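You operate a simulated robot arm through the tools that you are given. There is no shell and no other tool. Be economical: measure what you need, move in short steps, check, and stop when the job is done.

The job below is to be done with a simulated two-armed robot. You get a single attempt, and the scene is never put back.

## Task
On the middle table, fold the blue cloth in half.

It is judged by the outcome, as a careful person would: the job done as asked, and still so three seconds after it is handed in. It fails if anything else is knocked over, pushed out of place, dropped, spilled or broken. Flat cloth is picked up by pressing the open fingertips on it (5 to 10 N) and closing them slowly along it; thin cloth reads only 2 to 8 mm in the jaws.

## Robot
Two 7-joint arms with two-finger grippers on one trunk, on a base that drives. Base frame: it is fixed to the floor where the robot stands at the start and does not move with it; the origin is under the middle of the robot, x ahead of it, y to its left, z up; the surface under the hand at the start is at about z = 0.8. Readings come in m, degrees, newtons and seconds.
The left shoulder is at the start at [0.051, 0.162, 1.079], the right one opposite. With the tool pointing down near the work surface each hand reaches from about 0.3 to 0.74 m from the robot's upright axis, wherever it stands, measured 20 degrees to its own side. Places, roughly: middle table [0.5, 0.1, 0.8]. Payload 2.45 kg a hand.
The tool frame of a hand sits at the grasp point between the pads (the TCP): z along the fingers, y along the line on which they close. The tips reach 0.026 m beyond it. Largest opening 0.096 m; the body of the gripper starts 0.069 m behind the TCP.
Orientation is that of the tool frame in the base frame, as a unit quaternion [w, x, y, z]. With the fingers straight down and closing along the base's y, the tool's x points along the base's -x, its y along +y and its z along -z.

## Interface
- The arms move only by the tool send_rows. It takes "left_rows", "right_rows" or both (then of equal length, played together; a hand with none holds still); each is a list of rows, each an object (a shift or turn left out is 0, a gripper value left out holds the last) with "claw": the opening, from 0 (shut) to 1 (fully open); "xyz": the shift along the tool's x, y, z in m, a list of three; "angular": the turn, a rotation vector about the tool's x, y, z in degrees, a list of three. In form: [{"claw": claw, "xyz": [x, y, z], "angular": [wx, wy, wz]}, ...]. A call has 1 to 10 rows; each row is the pose to reach, as a shift and turn from the pose commanded when the call began, along the tool's axes at that moment. A row lasts 0.2 s, in which the tool goes at most 0.05 m and 8.6 degrees; a call with a longer step from one row to the next is refused whole, and so is a gripper value outside its range. Where a pose cannot be reached the arm comes as near as it can. A force on the tool above 40 N (or 10 N above the force at the start of the call, whichever is more), or a blocked arm, ends the call early, and 0.2 s more pass. The fingers move at their own pace and stop on an object; they squeeze with about 21 N. The grip force told is the motor's: it shows also when the fingers shut on nothing. Time passes only in rows, and 0.2 s behind the last, so rows that repeat a pose let the fingers close. The reply holds the time, the measured pose of the TCP, the force on the tool along the base axes, the opening and the grip force, in the units named above and with some noise, with the torque about the TCP (base axes, N m) and any sound that the robot's microphone picked up.
- Cameras (640 x 400 px; columns grow to the right, rows downward): "scene" is now at [0.1182, -0.0206, 1.5295]; the picture's right is [-0.39, -0.92, 0.00], its down [-0.86, 0.36, -0.36] and it looks along [0.33, -0.14, -0.93] (base axes); focal length 264 px, centre (320, 200). "left" rides on the left gripper at [0.082, -0.003, -0.098] in its tool frame; the picture's right is [0.04, 1.00, 0.00], its down [-0.73, 0.03, -0.68] and it looks along [-0.68, 0.03, 0.73] (tool axes); focal length 256 px, centre (320, 200). "right" rides on the right gripper at [0.082, 0.003, -0.098] in its tool frame; the picture's right is [-0.04, 1.00, 0.00], its down [-0.73, -0.03, -0.68] and it looks along [-0.68, -0.03, 0.73] (tool axes); focal length 256 px, centre (320, 200). There is no depth. A picture from a camera that has moved, and an enlarged one, comes with that camera's place and axes in the base frame and with its lens.
- camera(camera): a new picture of that camera. The clock stands still meanwhile.
- move_column(by): slides the trunk up (or, below 0, down) by that many m; the arms and the scene camera ride with it, the base frame stays. It gives what a move gives, with no picture.
- base_move(legs): drives the robot by 1 to 6 legs, each [ahead, left, turn to the left] in m, m and degrees, along the robot's own axes; the way and the turn of a leg run together, so that a leg with both is an arc; at most 1.5 m and 180 degrees a leg. The arms and the cameras ride along, it lands a little off, and it stops where it bumps. It gives what a move gives.
- pan_tilt(pan, tilt): turns the head with the scene camera to pan (to the left, within 120 degrees either way) and tilt (down, from -29 to 69), counted from straight ahead of the robot. It gives what a move gives.
- inspect(camera, box): a new picture of the part [left, top, right, bottom] of that camera's present view, enlarged. The clock stands still meanwhile.
- finish_job(): hands the job in; it is judged then, once.

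Work in short steps. Places have to be worked out from the pictures, the camera data and where the tool is seen: move nearer, look again, correct. Check each grasp and each placing, and mend what went wrong. You have 120 turns and 108 pictures in all, those below and enlarged ones among them. Open the grippers and draw the arms clear of the work before you hand the job in, unless the task says otherwise; then end with one line.

The tools are called after "Call:" as name(argument=value, ...) on one line, values as JSON. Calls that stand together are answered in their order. send_rows: Moves the arms, as the interface text tells. Its arguments: {"type":"object","properties":{"left_rows":{"type":"array","items":{"type":"object","properties":{"claw":{"type":"number"},"xyz":{"type":"array","items":{"type":"number"}},"angular":{"type":"array","items":{"type":"number"}}}}},"right_rows":{"type":"array","items":{"type":"object","properties":{"claw":{"type":"number"},"xyz":{"type":"array","items":{"type":"number"}},"angular":{"type":"array","items":{"type":"number"}}}}}},"required":[]} The other tools are called the same way: move_column (by) slides the trunk up or down; base_move (legs) drives the base; pan_tilt (pan, tilt) turns the head that bears the scene camera; camera (camera) takes a picture; inspect (camera, box) takes an enlarged picture of a part of a camera's view; finish_job () hands the job in.

At the start:

```text
clock: 0.0
left_position: [0.3712, 0.2589, 0.9473]
left_orientation: [0.0, 0.0, 1.0, -0.001]
left_ft_force: [0.4, 0.2, -1.1]
left_ft_torque: [0.02, -0.04, 0.0]
left_opening: 0.0962
left_gripper_force: 0.0
right_position: [0.3652, -0.1126, 0.9419]
right_orientation: [-0.001, 0.0, 1.0, -0.001]
right_ft_force: [0.2, 1.0, 0.5]
right_ft_torque: [-0.04, 0.03, 0.0]
right_opening: 0.096
right_gripper_force: 0.0
trunk travel left (down, up): [-0.25, 0.317]
robot x, y, heading: [0.0004, 0.0018, -0.1]
head pan, tilt: [-22.8, 68.8]
```

scene: 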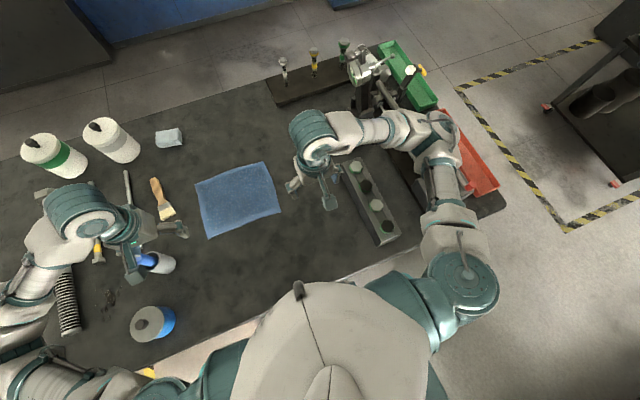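
right: 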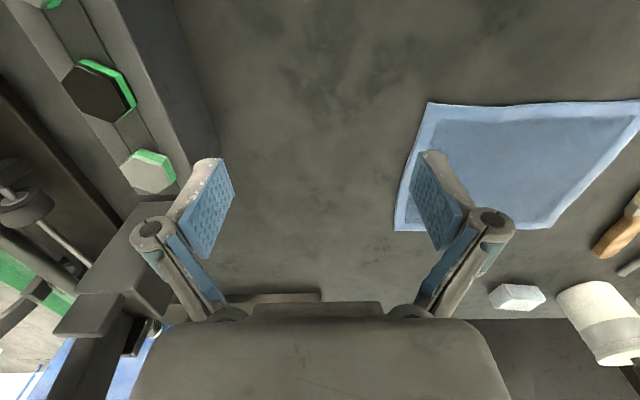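
left: 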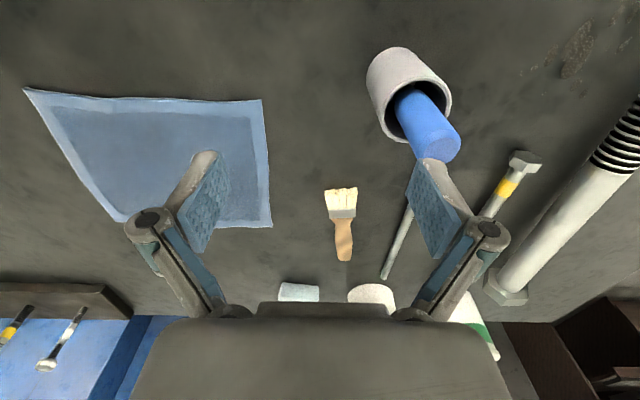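

The cloth corners come out at about (0.385,-0.013), (0.388,0.205), (0.575,0.198) and (0.569,-0.016). I plan to pinch the far edge with both hands, then bring it to the near edge while tilting the hands. First I test in the air whether the tilted end pose can be reached.

Call:
send_rows(left_rows=[{"xyz": [0, -0.02, 0], "angular": [0, -8, 0], "claw": 0.4}, {"xyz": [0, -0.04, 0], "angular": [0, -16, 0]}, {"xyz": [0, -0.06, 0], "angular": [0, -24, 0]}, {"xyz": [0, -0.084, 0], "angular": [0, -32, 0]}, {"xyz": [0, -0.084, 0], "angular": [0, -40, 0]}, {"xyz": [0, -0.084, 0], "angular": [0, -48, 0]}, {"xyz": [0, -0.084, 0], "angular": [0, -56, 0]}, {"xyz": [0, -0.084, 0], "angular": [0, -60, 0]}], right_rows=[{"xyz": [0, 0.03, 0], "angular": [0, -8, 0], "claw": 0.4}, {"xyz": [0, 0.06, 0], "angular": [0, -16, 0]}, {"xyz": [0, 0.09, 0], "angular": [0, -24, 0]}, {"xyz": [0, 0.128, 0], "angular": [0, -32, 0]}, {"xyz": [0, 0.128, 0], "angular": [0, -40, 0]}, {"xyz": [0, 0.128, 0], "angular": [0, -48, 0]}, {"xyz": [0, 0.128, 0], "angular": [0, -56, 0]}, {"xyz": [0, 0.128, 0], "angular": [0, -60, 0]}])

Call:
camera(camera="scene")

```text
clock: 1.8
left_position: [0.4653, 0.1283, 0.9399]
left_orientation: [0.502, -0.001, 0.865, 0.0]
left_ft_force: [-0.1, -0.1, 0.4]
left_ft_torque: [-0.02, 0.03, -0.04]
left_opening: 0.0389
left_gripper_force: 0.1
left hand out of reach, approached as far as the arm can: row 3, 4, 5, 6, 7, 8
right_position: [0.3628, 0.0157, 0.9444]
right_orientation: [0.503, 0.0, 0.865, 0.0]
right_ft_force: [-0.1, -0.2, -0.8]
right_ft_torque: [-0.01, 0.03, -0.03]
right_opening: 0.0384
right_gripper_force: 0.0
trunk travel left (down, up): [-0.25, 0.317]
robot x, y, heading: [-0.0009, -0.0015, -0.0]
head pan, tilt: [-22.8, 68.8]
```

```text
104 pictures are left
camera scene: at [0.1179, -0.0193, 1.5295], right [-0.39, -0.92, 0.0], down [-0.86, 0.36, -0.36], along [0.33, -0.14, -0.93], focal length 264 px, centre (320, 200)
```

scene: 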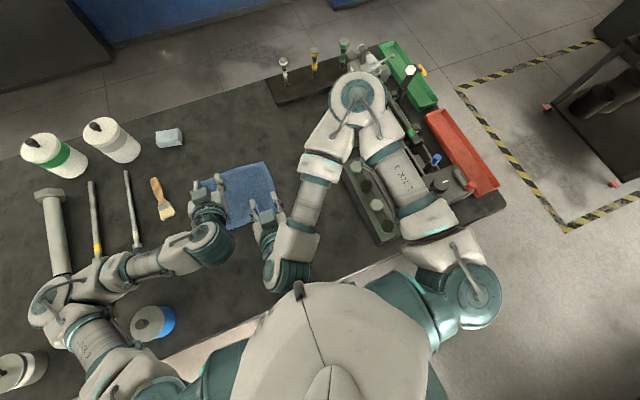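

The right hand reaches the tilted pose, but the left is too close to its shoulder. I'll untilt both, and then move the base back and left so the cloth is centred in front of the robot.

Call:
send_rows(left_rows=[{"angular": [0, 8, 0]}, {"angular": [0, 16, 0]}, {"angular": [0, 24, 0]}, {"angular": [0, 32, 0]}, {"angular": [0, 40, 0]}, {"angular": [0, 48, 0]}, {"angular": [0, 56, 0]}, {"angular": [0, 60, 0]}], right_rows=[{"angular": [0, 8, 0]}, {"angular": [0, 16, 0]}, {"angular": [0, 24, 0]}, {"angular": [0, 32, 0]}, {"angular": [0, 40, 0]}, {"angular": [0, 48, 0]}, {"angular": [0, 56, 0]}, {"angular": [0, 60, 0]}])

Call:
base_move(legs=[[-0.08, 0.09, 0]])

Call:
camera(camera="scene")

```text
clock: 3.6
left_position: [0.4657, 0.1264, 0.9393]
left_orientation: [0.0, 0.0, 1.0, -0.001]
left_ft_force: [-0.8, -0.6, 0.0]
left_ft_torque: [0.02, 0.0, -0.03]
left_opening: 0.0384
left_gripper_force: 0.1
right_position: [0.3628, 0.0157, 0.9436]
right_orientation: [0.0, 0.0, 1.0, -0.001]
right_ft_force: [0.4, 0.1, 0.1]
right_ft_torque: [0.01, -0.02, 0.03]
right_opening: 0.0381
right_gripper_force: 0.0
trunk travel left (down, up): [-0.25, 0.317]
robot x, y, heading: [-0.0009, 0.001, 0.0]
head pan, tilt: [-22.8, 68.8]
```

```text
clock: 4.8
left_position: [0.3862, 0.184, 0.9436]
left_orientation: [0.002, 0.002, 1.0, 0.012]
left_ft_force: [-0.6, -2.2, 0.0]
left_ft_torque: [0.14, -0.06, -0.03]
left_opening: 0.0383
left_gripper_force: 0.1
right_position: [0.2845, 0.0731, 0.9435]
right_orientation: [0.0, 0.001, 1.0, 0.013]
right_ft_force: [0.9, -3.1, -0.1]
right_ft_torque: [0.14, 0.08, -0.01]
right_opening: 0.0385
right_gripper_force: 0.0
trunk travel left (down, up): [-0.25, 0.317]
robot x, y, heading: [-0.0798, 0.0821, -0.1]
head pan, tilt: [-22.8, 68.8]
```

```text
103 pictures are left
camera scene: at [0.0399, 0.0198, 1.5281], right [-0.39, -0.92, -0.02], down [-0.86, 0.37, -0.35], along [0.33, -0.12, -0.94], focal length 264 px, centre (320, 200)
```

scene: 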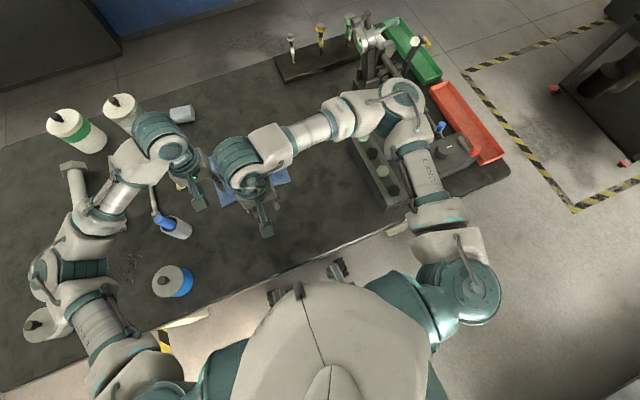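

The cup and tools look in place. I let it settle and read the poses again, with a close look at the left side to check nothing was disturbed.

Call:
send_rows(left_rows=[{}, {}], right_rows=[{}, {}])

Call:
inspect(camera="scene", box=[40, 90, 360, 290])

Call:
camera(camera="left")

```text
clock: 5.4
left_position: [0.3822, 0.1988, 0.9438]
left_orientation: [0.005, 0.002, 1.0, 0.002]
left_ft_force: [0.1, -1.2, -0.6]
left_ft_torque: [0.01, -0.03, 0.0]
left_opening: 0.0386
left_gripper_force: 0.1
right_position: [0.2809, 0.0894, 0.9441]
right_orientation: [0.003, 0.002, 1.0, 0.002]
right_ft_force: [-0.5, 0.2, -0.2]
right_ft_torque: [0.05, -0.01, 0.04]
right_opening: 0.0382
right_gripper_force: 0.0
trunk travel left (down, up): [-0.25, 0.317]
robot x, y, heading: [-0.0842, 0.0799, -0.0]
head pan, tilt: [-22.8, 68.8]
```

```text
2.00 times, centred on (200, 190) of scene
camera zoom: at [0.0403, 0.0644, 1.5294], right [-0.39, -0.92, 0.01], down [-0.86, 0.36, -0.36], along [0.33, -0.14, -0.93], focal length 527 px, centre (560, 220)
```

zoom: 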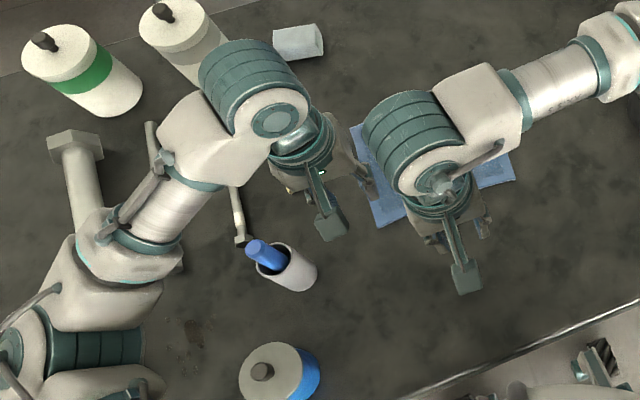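

```text
101 pictures are left
camera left: at [0.301, 0.1959, 1.0407], right [-0.04, 1.0, 0.0], down [0.73, 0.02, 0.69], along [0.68, 0.03, -0.73], focal length 256 px, centre (320, 200)
```

left: 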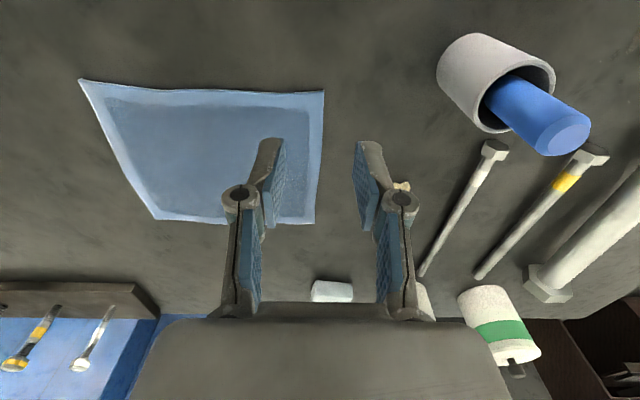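

Nothing has been disturbed. Now I test the tilted release pose above the near edge: left at about (0.40,0.165), right at about (0.40,0.022).

Call:
send_rows(left_rows=[{"xyz": [-0.006, -0.01, 0]}, {"xyz": [-0.012, -0.02, 0]}, {"xyz": [-0.018, -0.034, 0], "angular": [0, -8, 0]}, {"xyz": [-0.018, -0.034, 0], "angular": [0, -16, 0]}, {"xyz": [-0.018, -0.034, 0], "angular": [0, -24, 0]}, {"xyz": [-0.018, -0.034, 0], "angular": [0, -32, 0]}, {"xyz": [-0.018, -0.034, 0], "angular": [0, -40, 0]}, {"xyz": [-0.018, -0.034, 0], "angular": [0, -48, 0]}, {"xyz": [-0.018, -0.034, 0], "angular": [0, -56, 0]}, {"xyz": [-0.018, -0.034, 0], "angular": [0, -60, 0]}], right_rows=[{"xyz": [-0.04, -0.022, 0]}, {"xyz": [-0.08, -0.044, 0]}, {"xyz": [-0.12, -0.067, 0], "angular": [0, -8, 0]}, {"xyz": [-0.12, -0.067, 0], "angular": [0, -16, 0]}, {"xyz": [-0.12, -0.067, 0], "angular": [0, -24, 0]}, {"xyz": [-0.12, -0.067, 0], "angular": [0, -32, 0]}, {"xyz": [-0.12, -0.067, 0], "angular": [0, -40, 0]}, {"xyz": [-0.12, -0.067, 0], "angular": [0, -48, 0]}, {"xyz": [-0.12, -0.067, 0], "angular": [0, -56, 0]}, {"xyz": [-0.12, -0.067, 0], "angular": [0, -60, 0]}])

```text
clock: 7.6
left_position: [0.3994, 0.1904, 0.9422]
left_orientation: [0.504, -0.003, 0.863, -0.005]
left_ft_force: [-0.4, 1.0, 0.3]
left_ft_torque: [-0.07, -0.03, -0.04]
left_opening: 0.0386
left_gripper_force: 0.0
right_position: [0.4008, 0.0484, 0.9479]
right_orientation: [0.504, -0.003, 0.863, -0.006]
right_ft_force: [-1.0, 0.5, 0.6]
right_ft_torque: [-0.01, -0.01, -0.09]
right_opening: 0.0385
right_gripper_force: 0.1
trunk travel left (down, up): [-0.25, 0.317]
robot x, y, heading: [-0.0764, 0.0839, 0.1]
head pan, tilt: [-22.8, 68.8]
```

The pose is reachable. Now I untilt and check the actual positions before moving over the far edge.

Call:
send_rows(left_rows=[{"angular": [0, 8, 0]}, {"angular": [0, 16, 0]}, {"angular": [0, 24, 0]}, {"angular": [0, 32, 0]}, {"angular": [0, 40, 0]}, {"angular": [0, 48, 0]}, {"angular": [0, 56, 0]}, {"angular": [0, 60, 0]}, {"angular": [0, 60, 0]}], right_rows=[{"angular": [0, 8, 0]}, {"angular": [0, 16, 0]}, {"angular": [0, 24, 0]}, {"angular": [0, 32, 0]}, {"angular": [0, 40, 0]}, {"angular": [0, 48, 0]}, {"angular": [0, 56, 0]}, {"angular": [0, 60, 0]}, {"angular": [0, 60, 0]}])

```text
clock: 9.6
left_position: [0.3984, 0.1739, 0.944]
left_orientation: [0.003, 0.002, 1.0, -0.001]
left_ft_force: [-0.9, -0.3, -0.5]
left_ft_torque: [0.07, 0.01, -0.01]
left_opening: 0.0384
left_gripper_force: 0.2
right_position: [0.4, 0.029, 0.9449]
right_orientation: [0.002, 0.002, 1.0, -0.002]
right_ft_force: [0.7, -0.1, 0.0]
right_ft_torque: [0.01, 0.02, 0.03]
right_opening: 0.0385
right_gripper_force: 0.2
trunk travel left (down, up): [-0.25, 0.317]
robot x, y, heading: [-0.08, 0.0801, -0.1]
head pan, tilt: [-22.8, 68.8]
```

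The readings sway a little, probably because the base is settling. I move above the far edge at z≈0.885 and wait a moment.

Call:
send_rows(left_rows=[{"xyz": [-0.03, -0.003, 0.01]}, {"xyz": [-0.06, -0.006, 0.02]}, {"xyz": [-0.09, -0.01, 0.03]}, {"xyz": [-0.12, -0.01, 0.045]}, {"xyz": [-0.14, -0.01, 0.055]}, {"xyz": [-0.158, -0.01, 0.06]}, {"xyz": [-0.158, -0.01, 0.06]}, {"xyz": [-0.158, -0.01, 0.06]}, {"xyz": [-0.158, -0.01, 0.06]}], right_rows=[{"xyz": [-0.03, -0.003, 0.01]}, {"xyz": [-0.06, -0.006, 0.02]}, {"xyz": [-0.09, -0.009, 0.03]}, {"xyz": [-0.12, -0.009, 0.045]}, {"xyz": [-0.14, -0.009, 0.055]}, {"xyz": [-0.155, -0.009, 0.06]}, {"xyz": [-0.155, -0.009, 0.06]}, {"xyz": [-0.155, -0.009, 0.06]}, {"xyz": [-0.155, -0.009, 0.06]}])

Call:
camera(camera="left")

Call:
camera(camera="right")

```text
clock: 11.6
left_position: [0.5593, 0.1573, 0.8844]
left_orientation: [0.004, 0.002, 1.0, 0.002]
left_ft_force: [0.3, -0.2, 0.0]
left_ft_torque: [0.07, -0.02, 0.01]
left_opening: 0.0383
left_gripper_force: 0.1
right_position: [0.5561, 0.0158, 0.8864]
right_orientation: [0.004, 0.002, 1.0, 0.001]
right_ft_force: [-0.3, -0.5, 0.0]
right_ft_torque: [0.05, 0.02, 0.0]
right_opening: 0.0385
right_gripper_force: 0.1
trunk travel left (down, up): [-0.25, 0.317]
robot x, y, heading: [-0.0824, 0.0798, -0.1]
head pan, tilt: [-22.8, 68.8]
```

```text
100 pictures are left
camera left: at [0.478, 0.1544, 0.9814], right [-0.04, 1.0, 0.0], down [0.73, 0.03, 0.68], along [0.68, 0.03, -0.73], focal length 256 px, centre (320, 200)
```

left: 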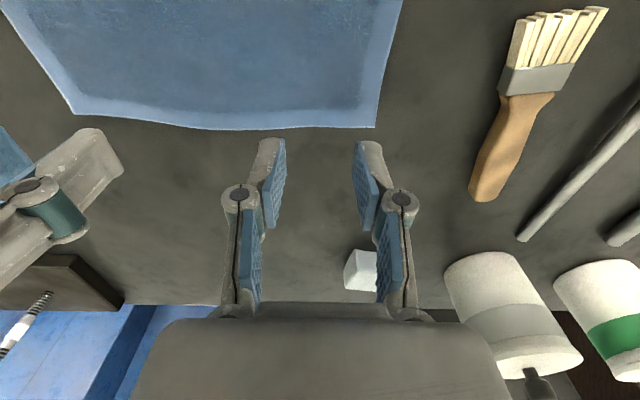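

```text
99 pictures are left
camera right: at [0.4737, 0.0188, 0.9831], right [0.04, 1.0, 0.0], down [0.73, -0.03, 0.68], along [0.68, -0.03, -0.73], focal length 256 px, centre (320, 200)
```

right: 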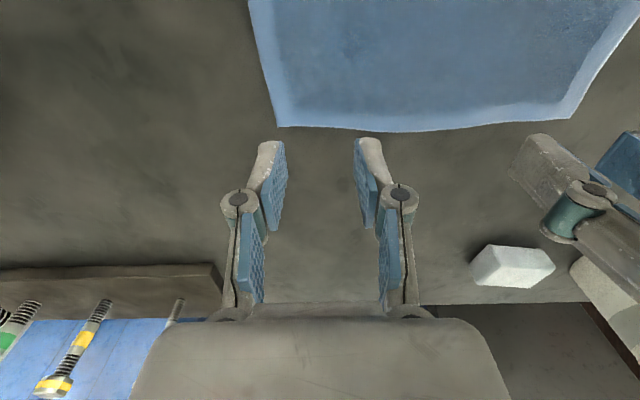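

The far corners refine to about (0.569,0.200) and (0.566,-0.017). I lower to just above the table (tips ≈0.008 m clear) with small corrections.

Call:
send_rows(left_rows=[{"xyz": [0.005, 0.008, 0.015]}, {"xyz": [0.005, 0.008, 0.03]}, {"xyz": [0.005, 0.008, 0.042]}, {"xyz": [0.005, 0.008, 0.05]}, {"xyz": [0.005, 0.008, 0.05]}], right_rows=[{"xyz": [0.004, 0.002, 0.015]}, {"xyz": [0.004, 0.002, 0.03]}, {"xyz": [0.004, 0.002, 0.044]}, {"xyz": [0.004, 0.002, 0.052]}, {"xyz": [0.004, 0.002, 0.052]}])

Call:
camera(camera="left")

Call:
camera(camera="right")

```text
clock: 12.8
left_position: [0.5538, 0.1762, 0.8346]
left_orientation: [0.004, 0.001, 1.0, -0.002]
left_ft_force: [0.3, -0.8, 1.0]
left_ft_torque: [0.01, -0.03, -0.03]
left_opening: 0.0384
left_gripper_force: 0.0
right_position: [0.552, 0.0274, 0.8359]
right_orientation: [0.003, 0.0, 1.0, -0.002]
right_ft_force: [0.2, 1.1, -0.4]
right_ft_torque: [0.0, 0.02, -0.03]
right_opening: 0.0386
right_gripper_force: 0.0
trunk travel left (down, up): [-0.25, 0.317]
robot x, y, heading: [-0.0789, 0.0826, -0.0]
head pan, tilt: [-22.8, 68.8]
```

```text
98 pictures are left
camera left: at [0.4731, 0.1727, 0.9311], right [-0.04, 1.0, -0.01], down [0.73, 0.03, 0.68], along [0.68, 0.02, -0.73], focal length 256 px, centre (320, 200)
```

left: 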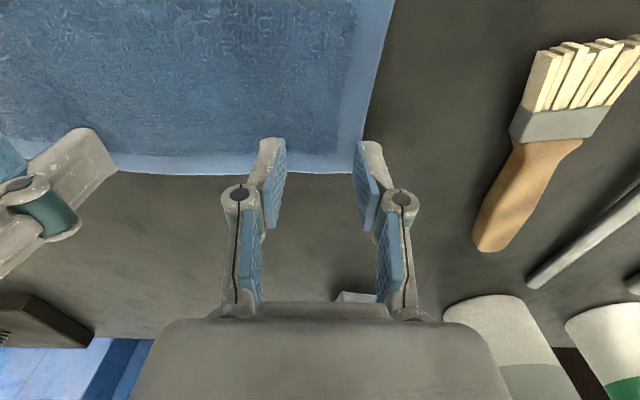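

```text
97 pictures are left
camera right: at [0.4699, 0.0316, 0.9322], right [0.04, 1.0, -0.01], down [0.73, -0.03, 0.68], along [0.68, -0.03, -0.73], focal length 256 px, centre (320, 200)
```

right: 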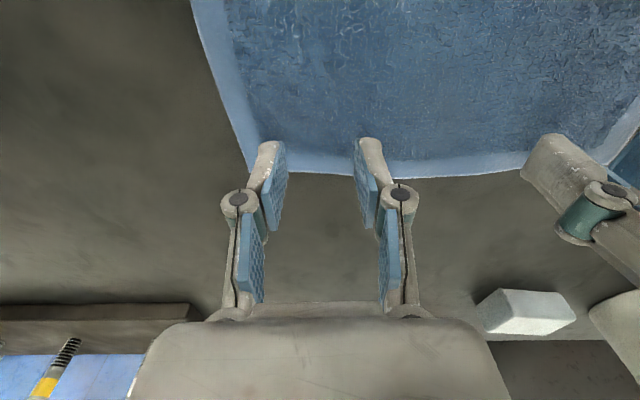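

Finger tips in x reach to the cloth edge, as wanted. The left outer finger is on the side edge, so I shift left by about -8 mm and right by -4 mm, then wait and read.

Call:
send_rows(left_rows=[{"xyz": [0, -0.008, 0]}, {"xyz": [0, -0.008, 0]}, {"xyz": [0, -0.008, 0]}, {"xyz": [0, -0.008, 0]}, {"xyz": [0, -0.008, 0]}], right_rows=[{"xyz": [0, -0.004, 0]}, {"xyz": [0, -0.004, 0]}, {"xyz": [0, -0.004, 0]}, {"xyz": [0, -0.004, 0]}, {"xyz": [0, -0.004, 0]}])

Call:
camera(camera="left")

Call:
camera(camera="right")

```text
clock: 14.0
left_position: [0.5542, 0.163, 0.8341]
left_orientation: [0.003, 0.002, 1.0, -0.001]
left_ft_force: [0.2, -0.1, 0.5]
left_ft_torque: [0.01, 0.0, -0.01]
left_opening: 0.0385
left_gripper_force: 0.1
right_position: [0.551, 0.0191, 0.8354]
right_orientation: [0.003, 0.001, 1.0, -0.001]
right_ft_force: [-0.4, 0.7, -0.3]
right_ft_torque: [0.01, 0.0, 0.02]
right_opening: 0.0384
right_gripper_force: 0.0
trunk travel left (down, up): [-0.25, 0.317]
robot x, y, heading: [-0.0784, 0.08, -0.2]
head pan, tilt: [-22.8, 68.8]
```

```text
96 pictures are left
camera left: at [0.4732, 0.1599, 0.9309], right [-0.04, 1.0, 0.0], down [0.73, 0.03, 0.68], along [0.68, 0.02, -0.73], focal length 256 px, centre (320, 200)
```

left: 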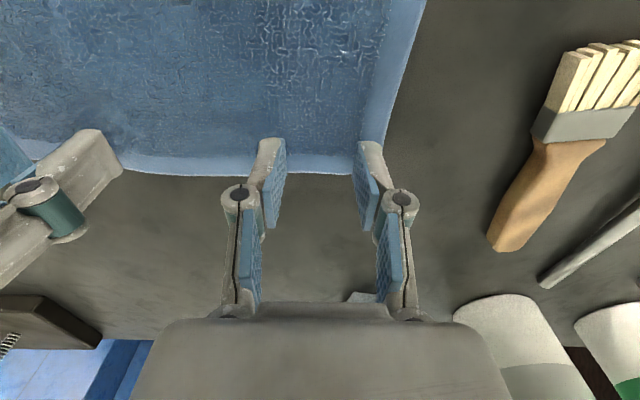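

```text
95 pictures are left
camera right: at [0.47, 0.0227, 0.9321], right [0.04, 1.0, 0.0], down [0.73, -0.03, 0.68], along [0.68, -0.03, -0.73], focal length 256 px, centre (320, 200)
```

right: 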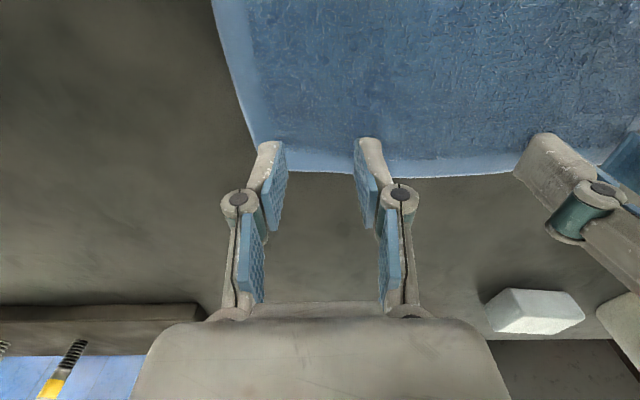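

Well placed. Now I press down in small steps until each hand feels about 5–10 N.

Call:
send_rows(left_rows=[{"xyz": [0, 0, 0.003]}, {"xyz": [0, 0, 0.006]}, {"xyz": [0, 0, 0.008]}, {"xyz": [0, 0, 0.008]}], right_rows=[{"xyz": [0, 0, 0.003]}, {"xyz": [0, 0, 0.006]}, {"xyz": [0, 0, 0.009]}, {"xyz": [0, 0, 0.009]}])

```text
clock: 15.0
left_position: [0.5522, 0.1619, 0.8286]
left_orientation: [0.006, 0.002, 1.0, -0.002]
left_ft_force: [0.6, 0.1, 4.7]
left_ft_torque: [0.03, -0.01, 0.01]
left_opening: 0.0388
left_gripper_force: 0.0
right_position: [0.5493, 0.0178, 0.8293]
right_orientation: [0.005, 0.001, 1.0, 0.0]
right_ft_force: [1.3, 0.8, 7.6]
right_ft_torque: [0.0, -0.02, -0.01]
right_opening: 0.039
right_gripper_force: 0.2
trunk travel left (down, up): [-0.25, 0.317]
robot x, y, heading: [-0.0801, 0.0837, -0.0]
head pan, tilt: [-22.8, 68.8]
```

Contact: 4.7 N left, 7.6 N right. I press the left about 1 mm more and close slowly.

Call:
send_rows(left_rows=[{"xyz": [0, 0, 0.001], "claw": 0.36}, {"xyz": [0, 0, 0.001], "claw": 0.32}, {"xyz": [0, 0, 0.001], "claw": 0.28}, {"xyz": [0, 0, 0.001], "claw": 0.24}, {"xyz": [0, 0, 0.001], "claw": 0.2}, {"xyz": [0, 0, 0.001], "claw": 0.15}, {"xyz": [0, 0, 0.001], "claw": 0.1}, {"xyz": [0, 0, 0.001], "claw": 0.05}, {"xyz": [0, 0, 0.001], "claw": 0}, {"xyz": [0, 0, 0.001], "claw": 0}], right_rows=[{"claw": 0.36}, {"claw": 0.32}, {"claw": 0.28}, {"claw": 0.24}, {"claw": 0.2}, {"claw": 0.15}, {"claw": 0.1}, {"claw": 0.05}, {"claw": 0}, {"claw": 0}])

Call:
camera(camera="left")

Call:
camera(camera="right")

```text
clock: 17.2
left_position: [0.5514, 0.1606, 0.8286]
left_orientation: [0.005, 0.003, 1.0, -0.001]
left_ft_force: [-0.6, -14.1, 13.2]
left_ft_torque: [-0.37, 0.02, 0.04]
left_opening: 0.0076
left_gripper_force: 21.0
right_position: [0.5482, 0.018, 0.8278]
right_orientation: [0.005, 0.0, 1.0, 0.001]
right_ft_force: [-0.5, 15.9, 9.5]
right_ft_torque: [0.36, 0.01, -0.12]
right_opening: 0.0051
right_gripper_force: 20.9
trunk travel left (down, up): [-0.25, 0.317]
robot x, y, heading: [-0.0801, 0.0836, -0.1]
head pan, tilt: [-22.8, 68.8]
```

```text
94 pictures are left
camera left: at [0.4703, 0.1582, 0.9253], right [-0.04, 1.0, 0.0], down [0.72, 0.03, 0.69], along [0.69, 0.02, -0.73], focal length 256 px, centre (320, 200)
```

left: 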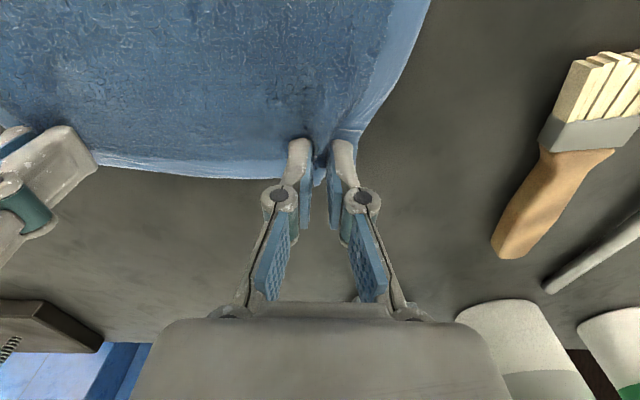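

```text
93 pictures are left
camera right: at [0.4665, 0.0224, 0.9255], right [0.04, 1.0, 0.0], down [0.73, -0.03, 0.69], along [0.69, -0.03, -0.73], focal length 256 px, centre (320, 200)
```

right: 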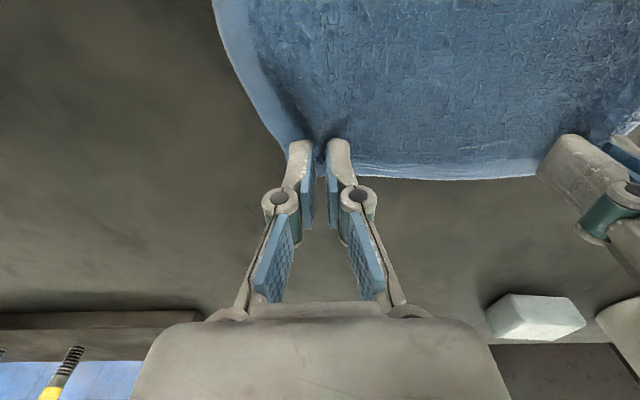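

Both hands hold cloth (7.6 mm and 5.1 mm), with about 15 N of tension between them. I move the hands slightly inward to relax it while lifting along an arc with a gentle tilt.

Call:
send_rows(left_rows=[{"xyz": [0.003, -0.004, -0.015]}, {"xyz": [0.008, -0.006, -0.035]}, {"xyz": [0.022, -0.006, -0.05], "angular": [0, -5, 0]}, {"xyz": [0.0395, -0.006, -0.06], "angular": [0, -10, 0]}, {"xyz": [0.058, -0.006, -0.066], "angular": [0, -18, 0]}, {"xyz": [0.0734, -0.006, -0.067], "angular": [0, -26, 0]}], right_rows=[{"xyz": [0.003, 0.004, -0.015]}, {"xyz": [0.008, 0.006, -0.035]}, {"xyz": [0.022, 0.006, -0.05], "angular": [0, -5, 0]}, {"xyz": [0.0395, 0.006, -0.06], "angular": [0, -10, 0]}, {"xyz": [0.058, 0.006, -0.066], "angular": [0, -18, 0]}, {"xyz": [0.0734, 0.006, -0.067], "angular": [0, -26, 0]}])

Call:
camera(camera="left")

Call:
inspect(camera="scene", box=[100, 90, 420, 290])

```text
clock: 18.8
left_position: [0.4843, 0.1529, 0.9246]
left_orientation: [0.258, 0.003, 0.966, -0.002]
left_ft_force: [-1.0, -4.1, 0.1]
left_ft_torque: [-0.11, 0.02, -0.05]
left_opening: 0.0068
left_gripper_force: 20.5
right_position: [0.4736, 0.0213, 0.898]
right_orientation: [0.233, 0.003, 0.972, 0.001]
right_ft_force: [0.1, 4.0, 0.2]
right_ft_torque: [0.09, -0.03, 0.01]
right_opening: 0.0047
right_gripper_force: 21.5
trunk travel left (down, up): [-0.25, 0.317]
robot x, y, heading: [-0.0775, 0.0844, -0.1]
head pan, tilt: [-22.8, 68.8]
heard: snap
stopped in row 6 (left hand): the arm was blocked; the commanded pose is now the measured one
```

```text
92 pictures are left
camera left: at [0.3668, 0.1494, 0.9687], right [-0.03, 1.0, -0.02], down [0.3, 0.03, 0.95], along [0.95, 0.02, -0.3], focal length 256 px, centre (320, 200)
```

left: 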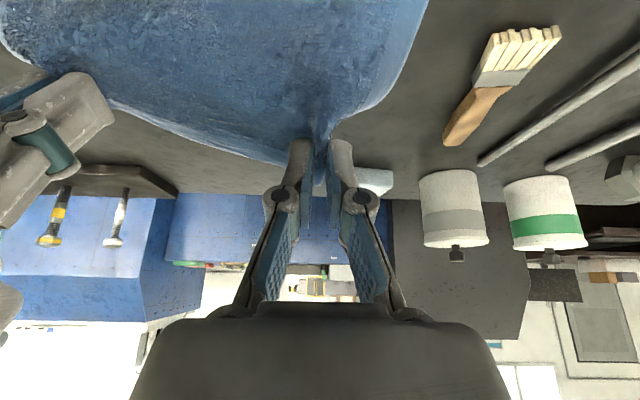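

```text
2.00 times, centred on (260, 190) of scene
camera zoom: at [0.0256, 0.0174, 1.5315], right [-0.39, -0.92, -0.03], down [-0.86, 0.37, -0.36], along [0.34, -0.12, -0.93], focal length 527 px, centre (440, 220)
```

zoom: 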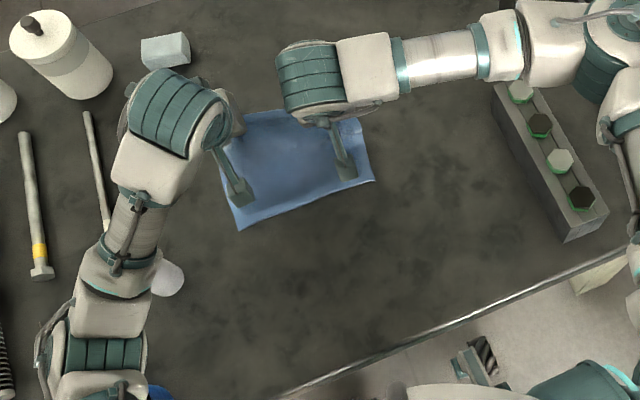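

The left arm reported a block and there was a "snap". Before moving on I look at the whole scene, and I'll let things settle.

Call:
send_rows(left_rows=[{}, {}, {}], right_rows=[{}, {}, {}])

Call:
camera(camera="scene")

Call:
inspect(camera="scene", box=[60, 110, 260, 235])

Call:
camera(camera="right")

```text
clock: 19.6
left_position: [0.4883, 0.1548, 0.9234]
left_orientation: [0.258, 0.002, 0.966, 0.0]
left_ft_force: [-0.8, -6.2, -1.3]
left_ft_torque: [-0.21, 0.04, -0.12]
left_opening: 0.0068
left_gripper_force: 21.5
right_position: [0.4754, 0.0225, 0.8957]
right_orientation: [0.232, 0.002, 0.973, 0.001]
right_ft_force: [0.5, 6.4, 1.5]
right_ft_torque: [0.24, -0.05, 0.0]
right_opening: 0.0046
right_gripper_force: 21.0
trunk travel left (down, up): [-0.25, 0.317]
robot x, y, heading: [-0.0786, 0.0829, 0.1]
head pan, tilt: [-22.8, 68.8]
```

```text
90 pictures are left
camera scene: at [0.0299, 0.0132, 1.5307], right [-0.39, -0.92, -0.03], down [-0.86, 0.37, -0.35], along [0.34, -0.11, -0.94], focal length 264 px, centre (320, 200)
```

scene: 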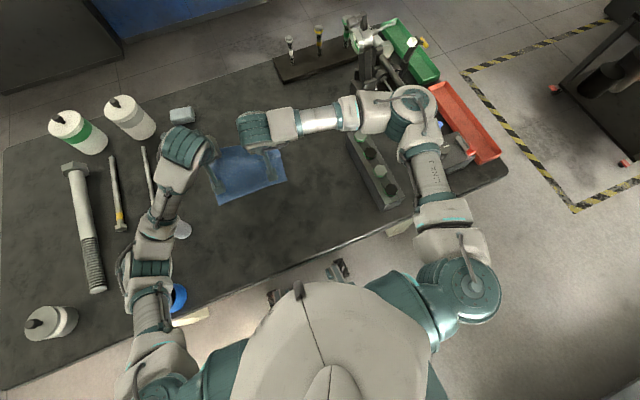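

```text
3.20 times, centred on (160, 172) of scene
camera zoom: at [0.0299, 0.0132, 1.5307], right [-0.39, -0.92, -0.03], down [-0.86, 0.37, -0.35], along [0.34, -0.11, -0.94], focal length 843 px, centre (832, 288)
```

zoom: 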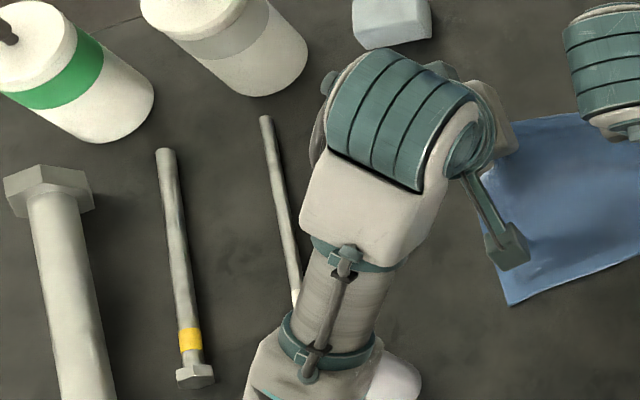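

```text
88 pictures are left
camera right: at [0.3583, 0.0258, 0.947], right [0.04, 1.0, 0.02], down [0.35, -0.03, 0.94], along [0.94, -0.03, -0.35], focal length 256 px, centre (320, 200)
```

right: 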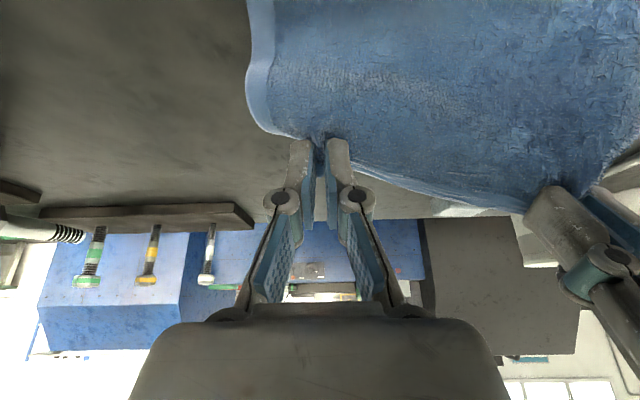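

The blue-labelled jar near the left elbow may have shifted. I zoom in on that part.

Call:
inspect(camera="scene", box=[80, 210, 240, 310])

```text
4.00 times, centred on (160, 260) of scene
camera zoom: at [0.0299, 0.0132, 1.5307], right [-0.39, -0.92, -0.03], down [-0.86, 0.37, -0.35], along [0.34, -0.11, -0.94], focal length 1054 px, centre (960, -40)
```

zoom: 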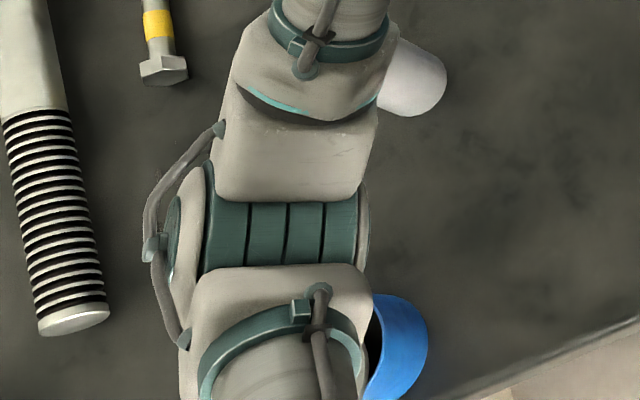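

The left elbow hangs over the jar and may be touching it. Raising the trunk lifts the elbow straight up, so I raise it 0.03 m and look again.

Call:
move_column(by=0.03)

Call:
inspect(camera="scene", box=[80, 120, 320, 320])

```text
clock: 20.4
left_position: [0.4834, 0.1588, 0.9298]
left_orientation: [0.239, 0.002, 0.971, -0.005]
left_ft_force: [-2.7, -5.2, -5.2]
left_ft_torque: [0.09, -0.38, 0.08]
left_opening: 0.0065
left_gripper_force: 21.6
right_position: [0.4779, 0.0246, 0.9192]
right_orientation: [0.228, 0.002, 0.974, -0.004]
right_ft_force: [0.4, 2.7, 0.6]
right_ft_torque: [0.15, 0.04, 0.03]
right_opening: 0.0047
right_gripper_force: 21.0
trunk travel left (down, up): [-0.28, 0.287]
robot x, y, heading: [-0.0797, 0.0807, 0.1]
head pan, tilt: [-22.8, 68.8]
```

```text
2.00 times, centred on (200, 220) of scene
camera zoom: at [0.0176, 0.0545, 1.5584], right [-0.39, -0.92, 0.0], down [-0.86, 0.36, -0.36], along [0.33, -0.14, -0.93], focal length 527 px, centre (560, 160)
```

zoom: 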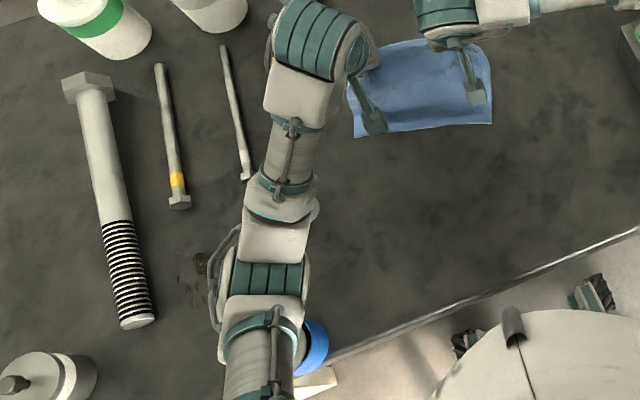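

Call:
send_rows(left_rows=[{}, {}, {}], right_rows=[{}, {}, {}])

Call:
camera(camera="left")

Call:
camera(camera="scene")

```text
clock: 21.2
left_position: [0.4863, 0.1661, 0.9358]
left_orientation: [0.244, 0.0, 0.97, -0.007]
left_ft_force: [-0.6, -4.2, -0.4]
left_ft_torque: [-0.12, 0.02, -0.06]
left_opening: 0.0065
left_gripper_force: 21.2
right_position: [0.4792, 0.0334, 0.9223]
right_orientation: [0.229, 0.0, 0.973, -0.006]
right_ft_force: [0.6, 3.3, -0.4]
right_ft_torque: [0.11, 0.02, 0.03]
right_opening: 0.0044
right_gripper_force: 21.0
trunk travel left (down, up): [-0.28, 0.287]
robot x, y, heading: [-0.08, 0.0808, -0.2]
head pan, tilt: [-22.8, 68.8]
```

```text
85 pictures are left
camera left: at [0.3699, 0.1632, 0.9828], right [-0.03, 1.0, -0.03], down [0.33, 0.04, 0.94], along [0.94, 0.02, -0.33], focal length 256 px, centre (320, 200)
```

left: 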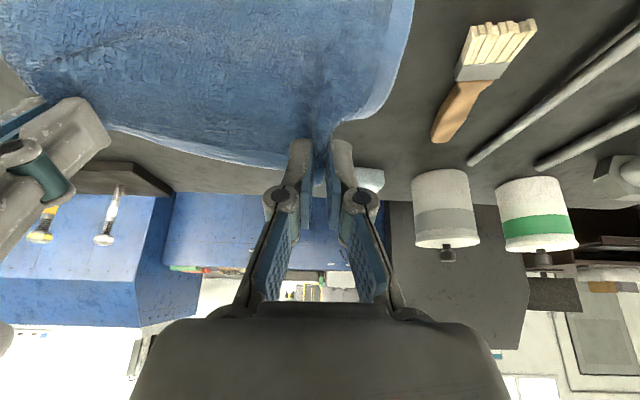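

```text
84 pictures are left
camera scene: at [0.022, 0.0637, 1.5601], right [-0.39, -0.92, 0.0], down [-0.86, 0.36, -0.36], along [0.33, -0.14, -0.93], focal length 264 px, centre (320, 200)
```

scene: 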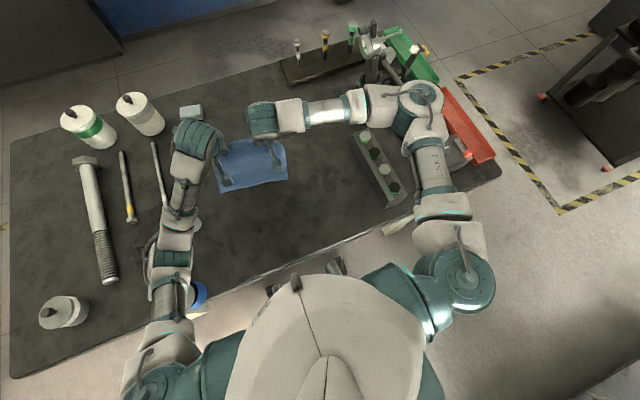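

The jar still seems displaced toward the table edge. I zoom in closely.

Call:
inspect(camera="scene", box=[140, 240, 260, 330])

```text
4.44 times, centred on (200, 285) of scene
camera zoom: at [0.022, 0.0637, 1.5601], right [-0.39, -0.92, 0.0], down [-0.86, 0.36, -0.36], along [0.33, -0.14, -0.93], focal length 1171 px, centre (853, -178)
```

zoom: 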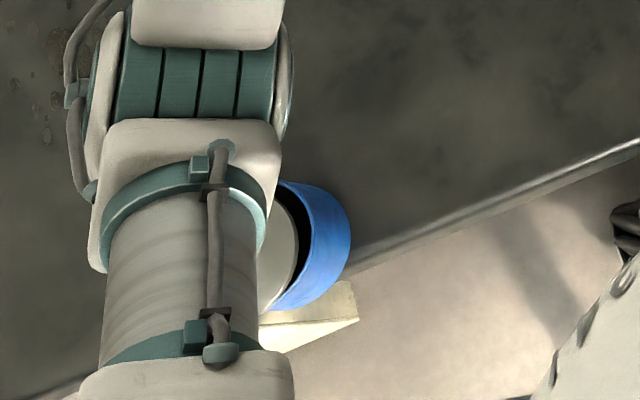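

Comparing views, the jar with the blue band seems to have been pushed about 6 cm towards the table edge by the left elbow. I'll raise the trunk straight up so the arm clears it, letting the cloth hang from the hands, and then deal with the jar.

Call:
move_column(by=0.04)

Call:
move_column(by=0.06)

Call:
camera(camera="scene")

Call:
inspect(camera="scene", box=[140, 230, 260, 330])

```text
clock: 22.0
left_position: [0.4869, 0.1684, 0.9746]
left_orientation: [0.243, -0.001, 0.97, -0.007]
left_ft_force: [0.1, -4.2, -0.4]
left_ft_torque: [-0.16, 0.01, -0.08]
left_opening: 0.0064
left_gripper_force: 20.6
right_position: [0.4809, 0.0355, 0.9621]
right_orientation: [0.229, -0.001, 0.973, -0.007]
right_ft_force: [0.4, 4.4, 0.2]
right_ft_torque: [0.12, 0.0, -0.01]
right_opening: 0.0045
right_gripper_force: 20.8
trunk travel left (down, up): [-0.32, 0.247]
robot x, y, heading: [-0.0804, 0.0806, -0.4]
head pan, tilt: [-22.8, 68.8]
```

```text
clock: 23.0
left_position: [0.4868, 0.1654, 1.0351]
left_orientation: [0.242, 0.001, 0.97, -0.005]
left_ft_force: [0.3, -4.4, -0.8]
left_ft_torque: [-0.11, 0.0, -0.05]
left_opening: 0.0065
left_gripper_force: 20.8
right_position: [0.4792, 0.0309, 1.0222]
right_orientation: [0.229, 0.001, 0.973, -0.004]
right_ft_force: [-0.5, 4.0, 1.0]
right_ft_torque: [0.09, -0.01, 0.02]
right_opening: 0.0043
right_gripper_force: 21.1
trunk travel left (down, up): [-0.38, 0.187]
robot x, y, heading: [-0.0783, 0.083, -0.1]
head pan, tilt: [-22.8, 68.8]
```

```text
82 pictures are left
camera scene: at [-0.0218, 0.0583, 1.6607], right [-0.39, -0.92, 0.0], down [-0.86, 0.36, -0.36], along [0.33, -0.14, -0.93], focal length 264 px, centre (320, 200)
```

scene: 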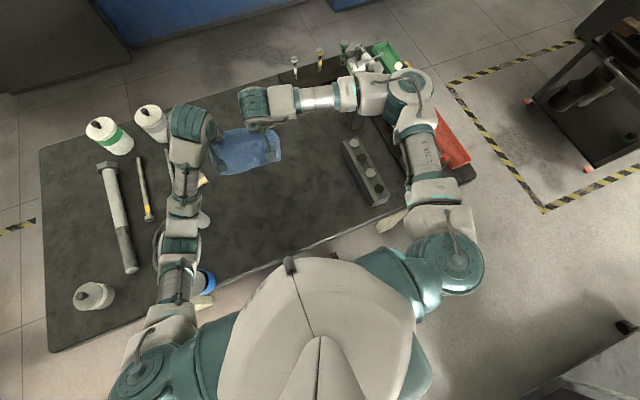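

```text
4.00 times, centred on (200, 280) of scene
camera zoom: at [-0.0218, 0.0583, 1.6607], right [-0.39, -0.92, 0.0], down [-0.86, 0.36, -0.36], along [0.33, -0.14, -0.93], focal length 1054 px, centre (800, -120)
```

zoom: 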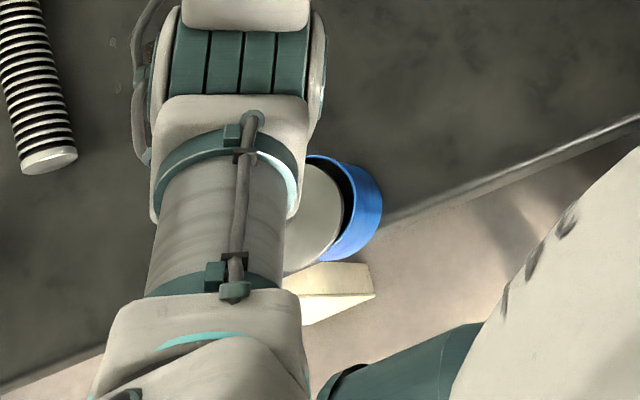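

The arm is clear of the jar, which is still standing. I check how the cloth hangs.

Call:
camera(camera="right")

Call:
inspect(camera="scene", box=[150, 80, 310, 180])

```text
80 pictures are left
camera right: at [0.3622, 0.0353, 1.0732], right [0.04, 1.0, 0.01], down [0.35, -0.02, 0.93], along [0.93, -0.03, -0.36], focal length 256 px, centre (320, 200)
```

right: 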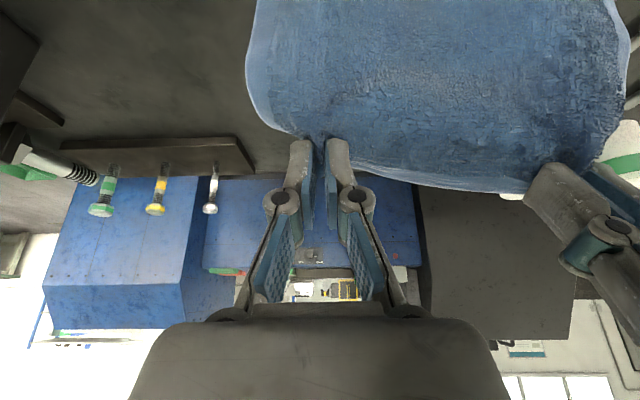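

```text
4.00 times, centred on (230, 130) of scene
camera zoom: at [-0.0218, 0.0583, 1.6607], right [-0.39, -0.92, 0.0], down [-0.86, 0.36, -0.36], along [0.33, -0.14, -0.93], focal length 1054 px, centre (680, 480)
```

zoom: 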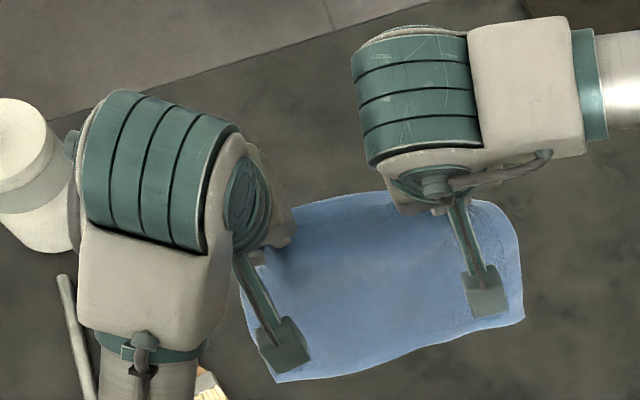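

The cloth is fairly stiff and is still held well. With the trunk now 0.13 m higher, I lower the hands with the arms only, watching that the left elbow stays high above the jar.

Call:
send_rows(left_rows=[{"xyz": [0.006, 0, 0.0195]}, {"xyz": [0.012, 0, 0.039]}, {"xyz": [0.018, 0, 0.0585]}, {"xyz": [0.024, 0, 0.078]}, {"xyz": [0.0293, 0, 0.0977]}], right_rows=[{"xyz": [0.003, 0, 0.018]}, {"xyz": [0.006, 0, 0.036]}, {"xyz": [0.009, 0, 0.054]}, {"xyz": [0.012, 0, 0.072]}, {"xyz": [0.0146, 0, 0.09]}])

Call:
camera(camera="scene")

Call:
camera(camera="right")

```text
clock: 24.2
left_position: [0.5078, 0.165, 0.9371]
left_orientation: [0.244, 0.001, 0.97, -0.005]
left_ft_force: [-0.3, -3.5, -1.5]
left_ft_torque: [-0.13, 0.02, -0.07]
left_opening: 0.0066
left_gripper_force: 20.7
right_position: [0.507, 0.0291, 0.9349]
right_orientation: [0.229, 0.001, 0.973, -0.006]
right_ft_force: [0.1, 4.0, -0.7]
right_ft_torque: [0.11, -0.01, 0.03]
right_opening: 0.0044
right_gripper_force: 21.2
trunk travel left (down, up): [-0.38, 0.187]
robot x, y, heading: [-0.0818, 0.0829, 0.1]
head pan, tilt: [-22.8, 68.8]
```

```text
78 pictures are left
camera scene: at [-0.0211, 0.0564, 1.6608], right [-0.39, -0.92, 0.0], down [-0.86, 0.36, -0.36], along [0.33, -0.14, -0.93], focal length 264 px, centre (320, 200)
```

scene: 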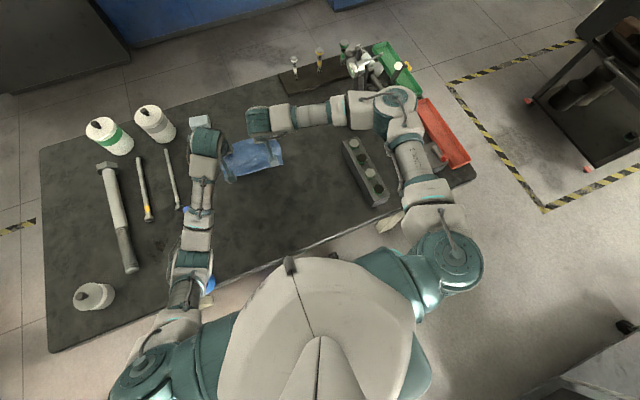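

```text
77 pictures are left
camera right: at [0.3896, 0.0337, 0.9862], right [0.04, 1.0, 0.01], down [0.35, -0.02, 0.94], along [0.93, -0.03, -0.35], focal length 256 px, centre (320, 200)
```

right: 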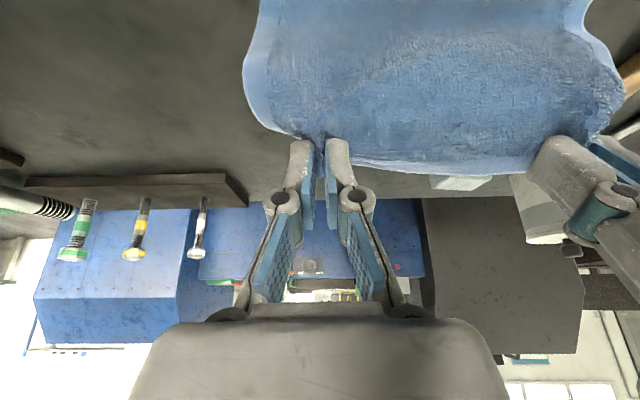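

I raise the trunk a further 0.1 m so the left arm is straighter and its elbow higher. Then I lower the hands by the same amount and bring the cloth down to the table.

Call:
move_column(by=0.1)

Call:
send_rows(left_rows=[{"xyz": [0.009, 0, 0.0175]}, {"xyz": [0.018, 0, 0.035]}, {"xyz": [0.027, 0, 0.053]}, {"xyz": [0.036, 0, 0.07]}, {"xyz": [0.045, 0, 0.088]}], right_rows=[{"xyz": [0.009, 0, 0.0178]}, {"xyz": [0.0178, 0, 0.0356]}, {"xyz": [0.0267, 0, 0.0534]}, {"xyz": [0.0355, 0, 0.071]}, {"xyz": [0.0444, 0, 0.089]}])

Call:
camera(camera="scene")

```text
clock: 25.6
left_position: [0.5082, 0.1645, 1.0362]
left_orientation: [0.243, 0.0, 0.97, -0.005]
left_ft_force: [0.5, -3.9, -0.5]
left_ft_torque: [-0.11, -0.01, -0.03]
left_opening: 0.0065
left_gripper_force: 20.8
right_position: [0.5062, 0.0304, 1.0351]
right_orientation: [0.229, 0.001, 0.973, -0.006]
right_ft_force: [-0.9, 3.0, -0.3]
right_ft_torque: [0.07, -0.01, -0.01]
right_opening: 0.0048
right_gripper_force: 20.8
trunk travel left (down, up): [-0.48, 0.087]
robot x, y, heading: [-0.0791, 0.0764, -0.1]
head pan, tilt: [-22.8, 68.8]
```

```text
clock: 26.8
left_position: [0.5096, 0.1634, 0.9354]
left_orientation: [0.243, 0.0, 0.97, -0.007]
left_ft_force: [0.4, -4.7, -1.1]
left_ft_torque: [-0.12, 0.04, -0.03]
left_opening: 0.0066
left_gripper_force: 21.1
right_position: [0.5068, 0.0303, 0.9365]
right_orientation: [0.229, 0.0, 0.973, -0.005]
right_ft_force: [1.0, 4.3, 0.1]
right_ft_torque: [0.13, 0.01, 0.02]
right_opening: 0.0048
right_gripper_force: 21.2
trunk travel left (down, up): [-0.48, 0.087]
robot x, y, heading: [-0.0822, 0.081, 0.0]
head pan, tilt: [-22.8, 68.8]
```

```text
76 pictures are left
camera scene: at [-0.0357, 0.059, 1.7607], right [-0.39, -0.92, 0.0], down [-0.86, 0.36, -0.36], along [0.33, -0.14, -0.93], focal length 264 px, centre (320, 200)
```

scene: 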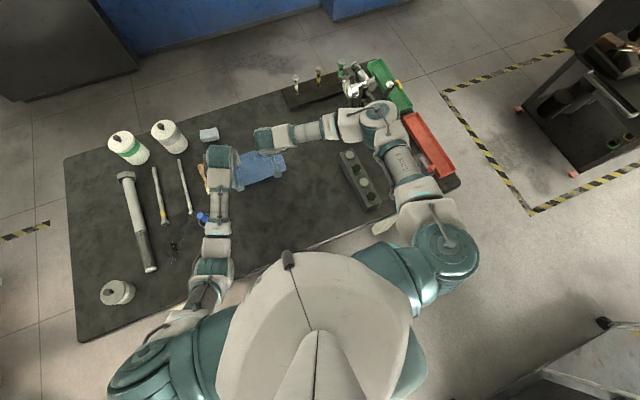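

The sheet hangs almost straight down from the hands. The better fold is then to lay the lower half down and bring the held edge over it with the fingers vertical. I look at how the bottom now rests.

Call:
inspect(camera="scene", box=[190, 120, 310, 220])

Call:
camera(camera="left")

```text
4.00 times, centred on (250, 170) of scene
camera zoom: at [-0.0357, 0.059, 1.7607], right [-0.39, -0.92, 0.0], down [-0.86, 0.36, -0.36], along [0.33, -0.14, -0.93], focal length 1054 px, centre (600, 320)
```

zoom: 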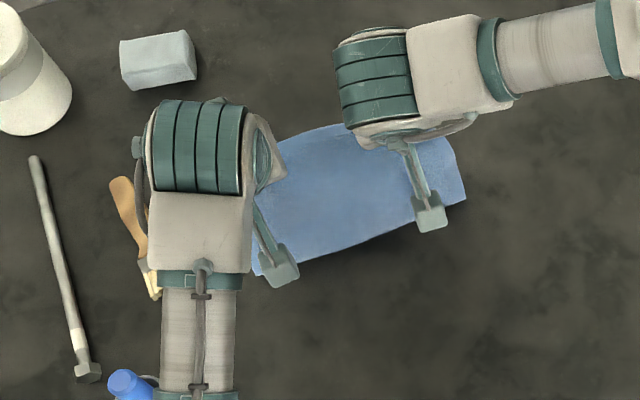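

```text
74 pictures are left
camera left: at [0.3932, 0.1618, 0.9839], right [-0.03, 1.0, -0.03], down [0.33, 0.04, 0.94], along [0.94, 0.02, -0.33], focal length 256 px, centre (320, 200)
```

left: 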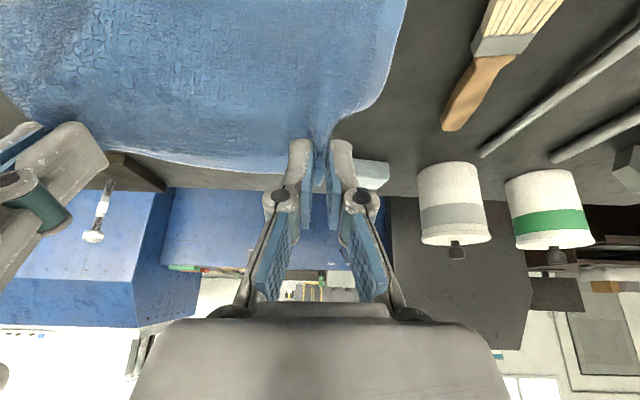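

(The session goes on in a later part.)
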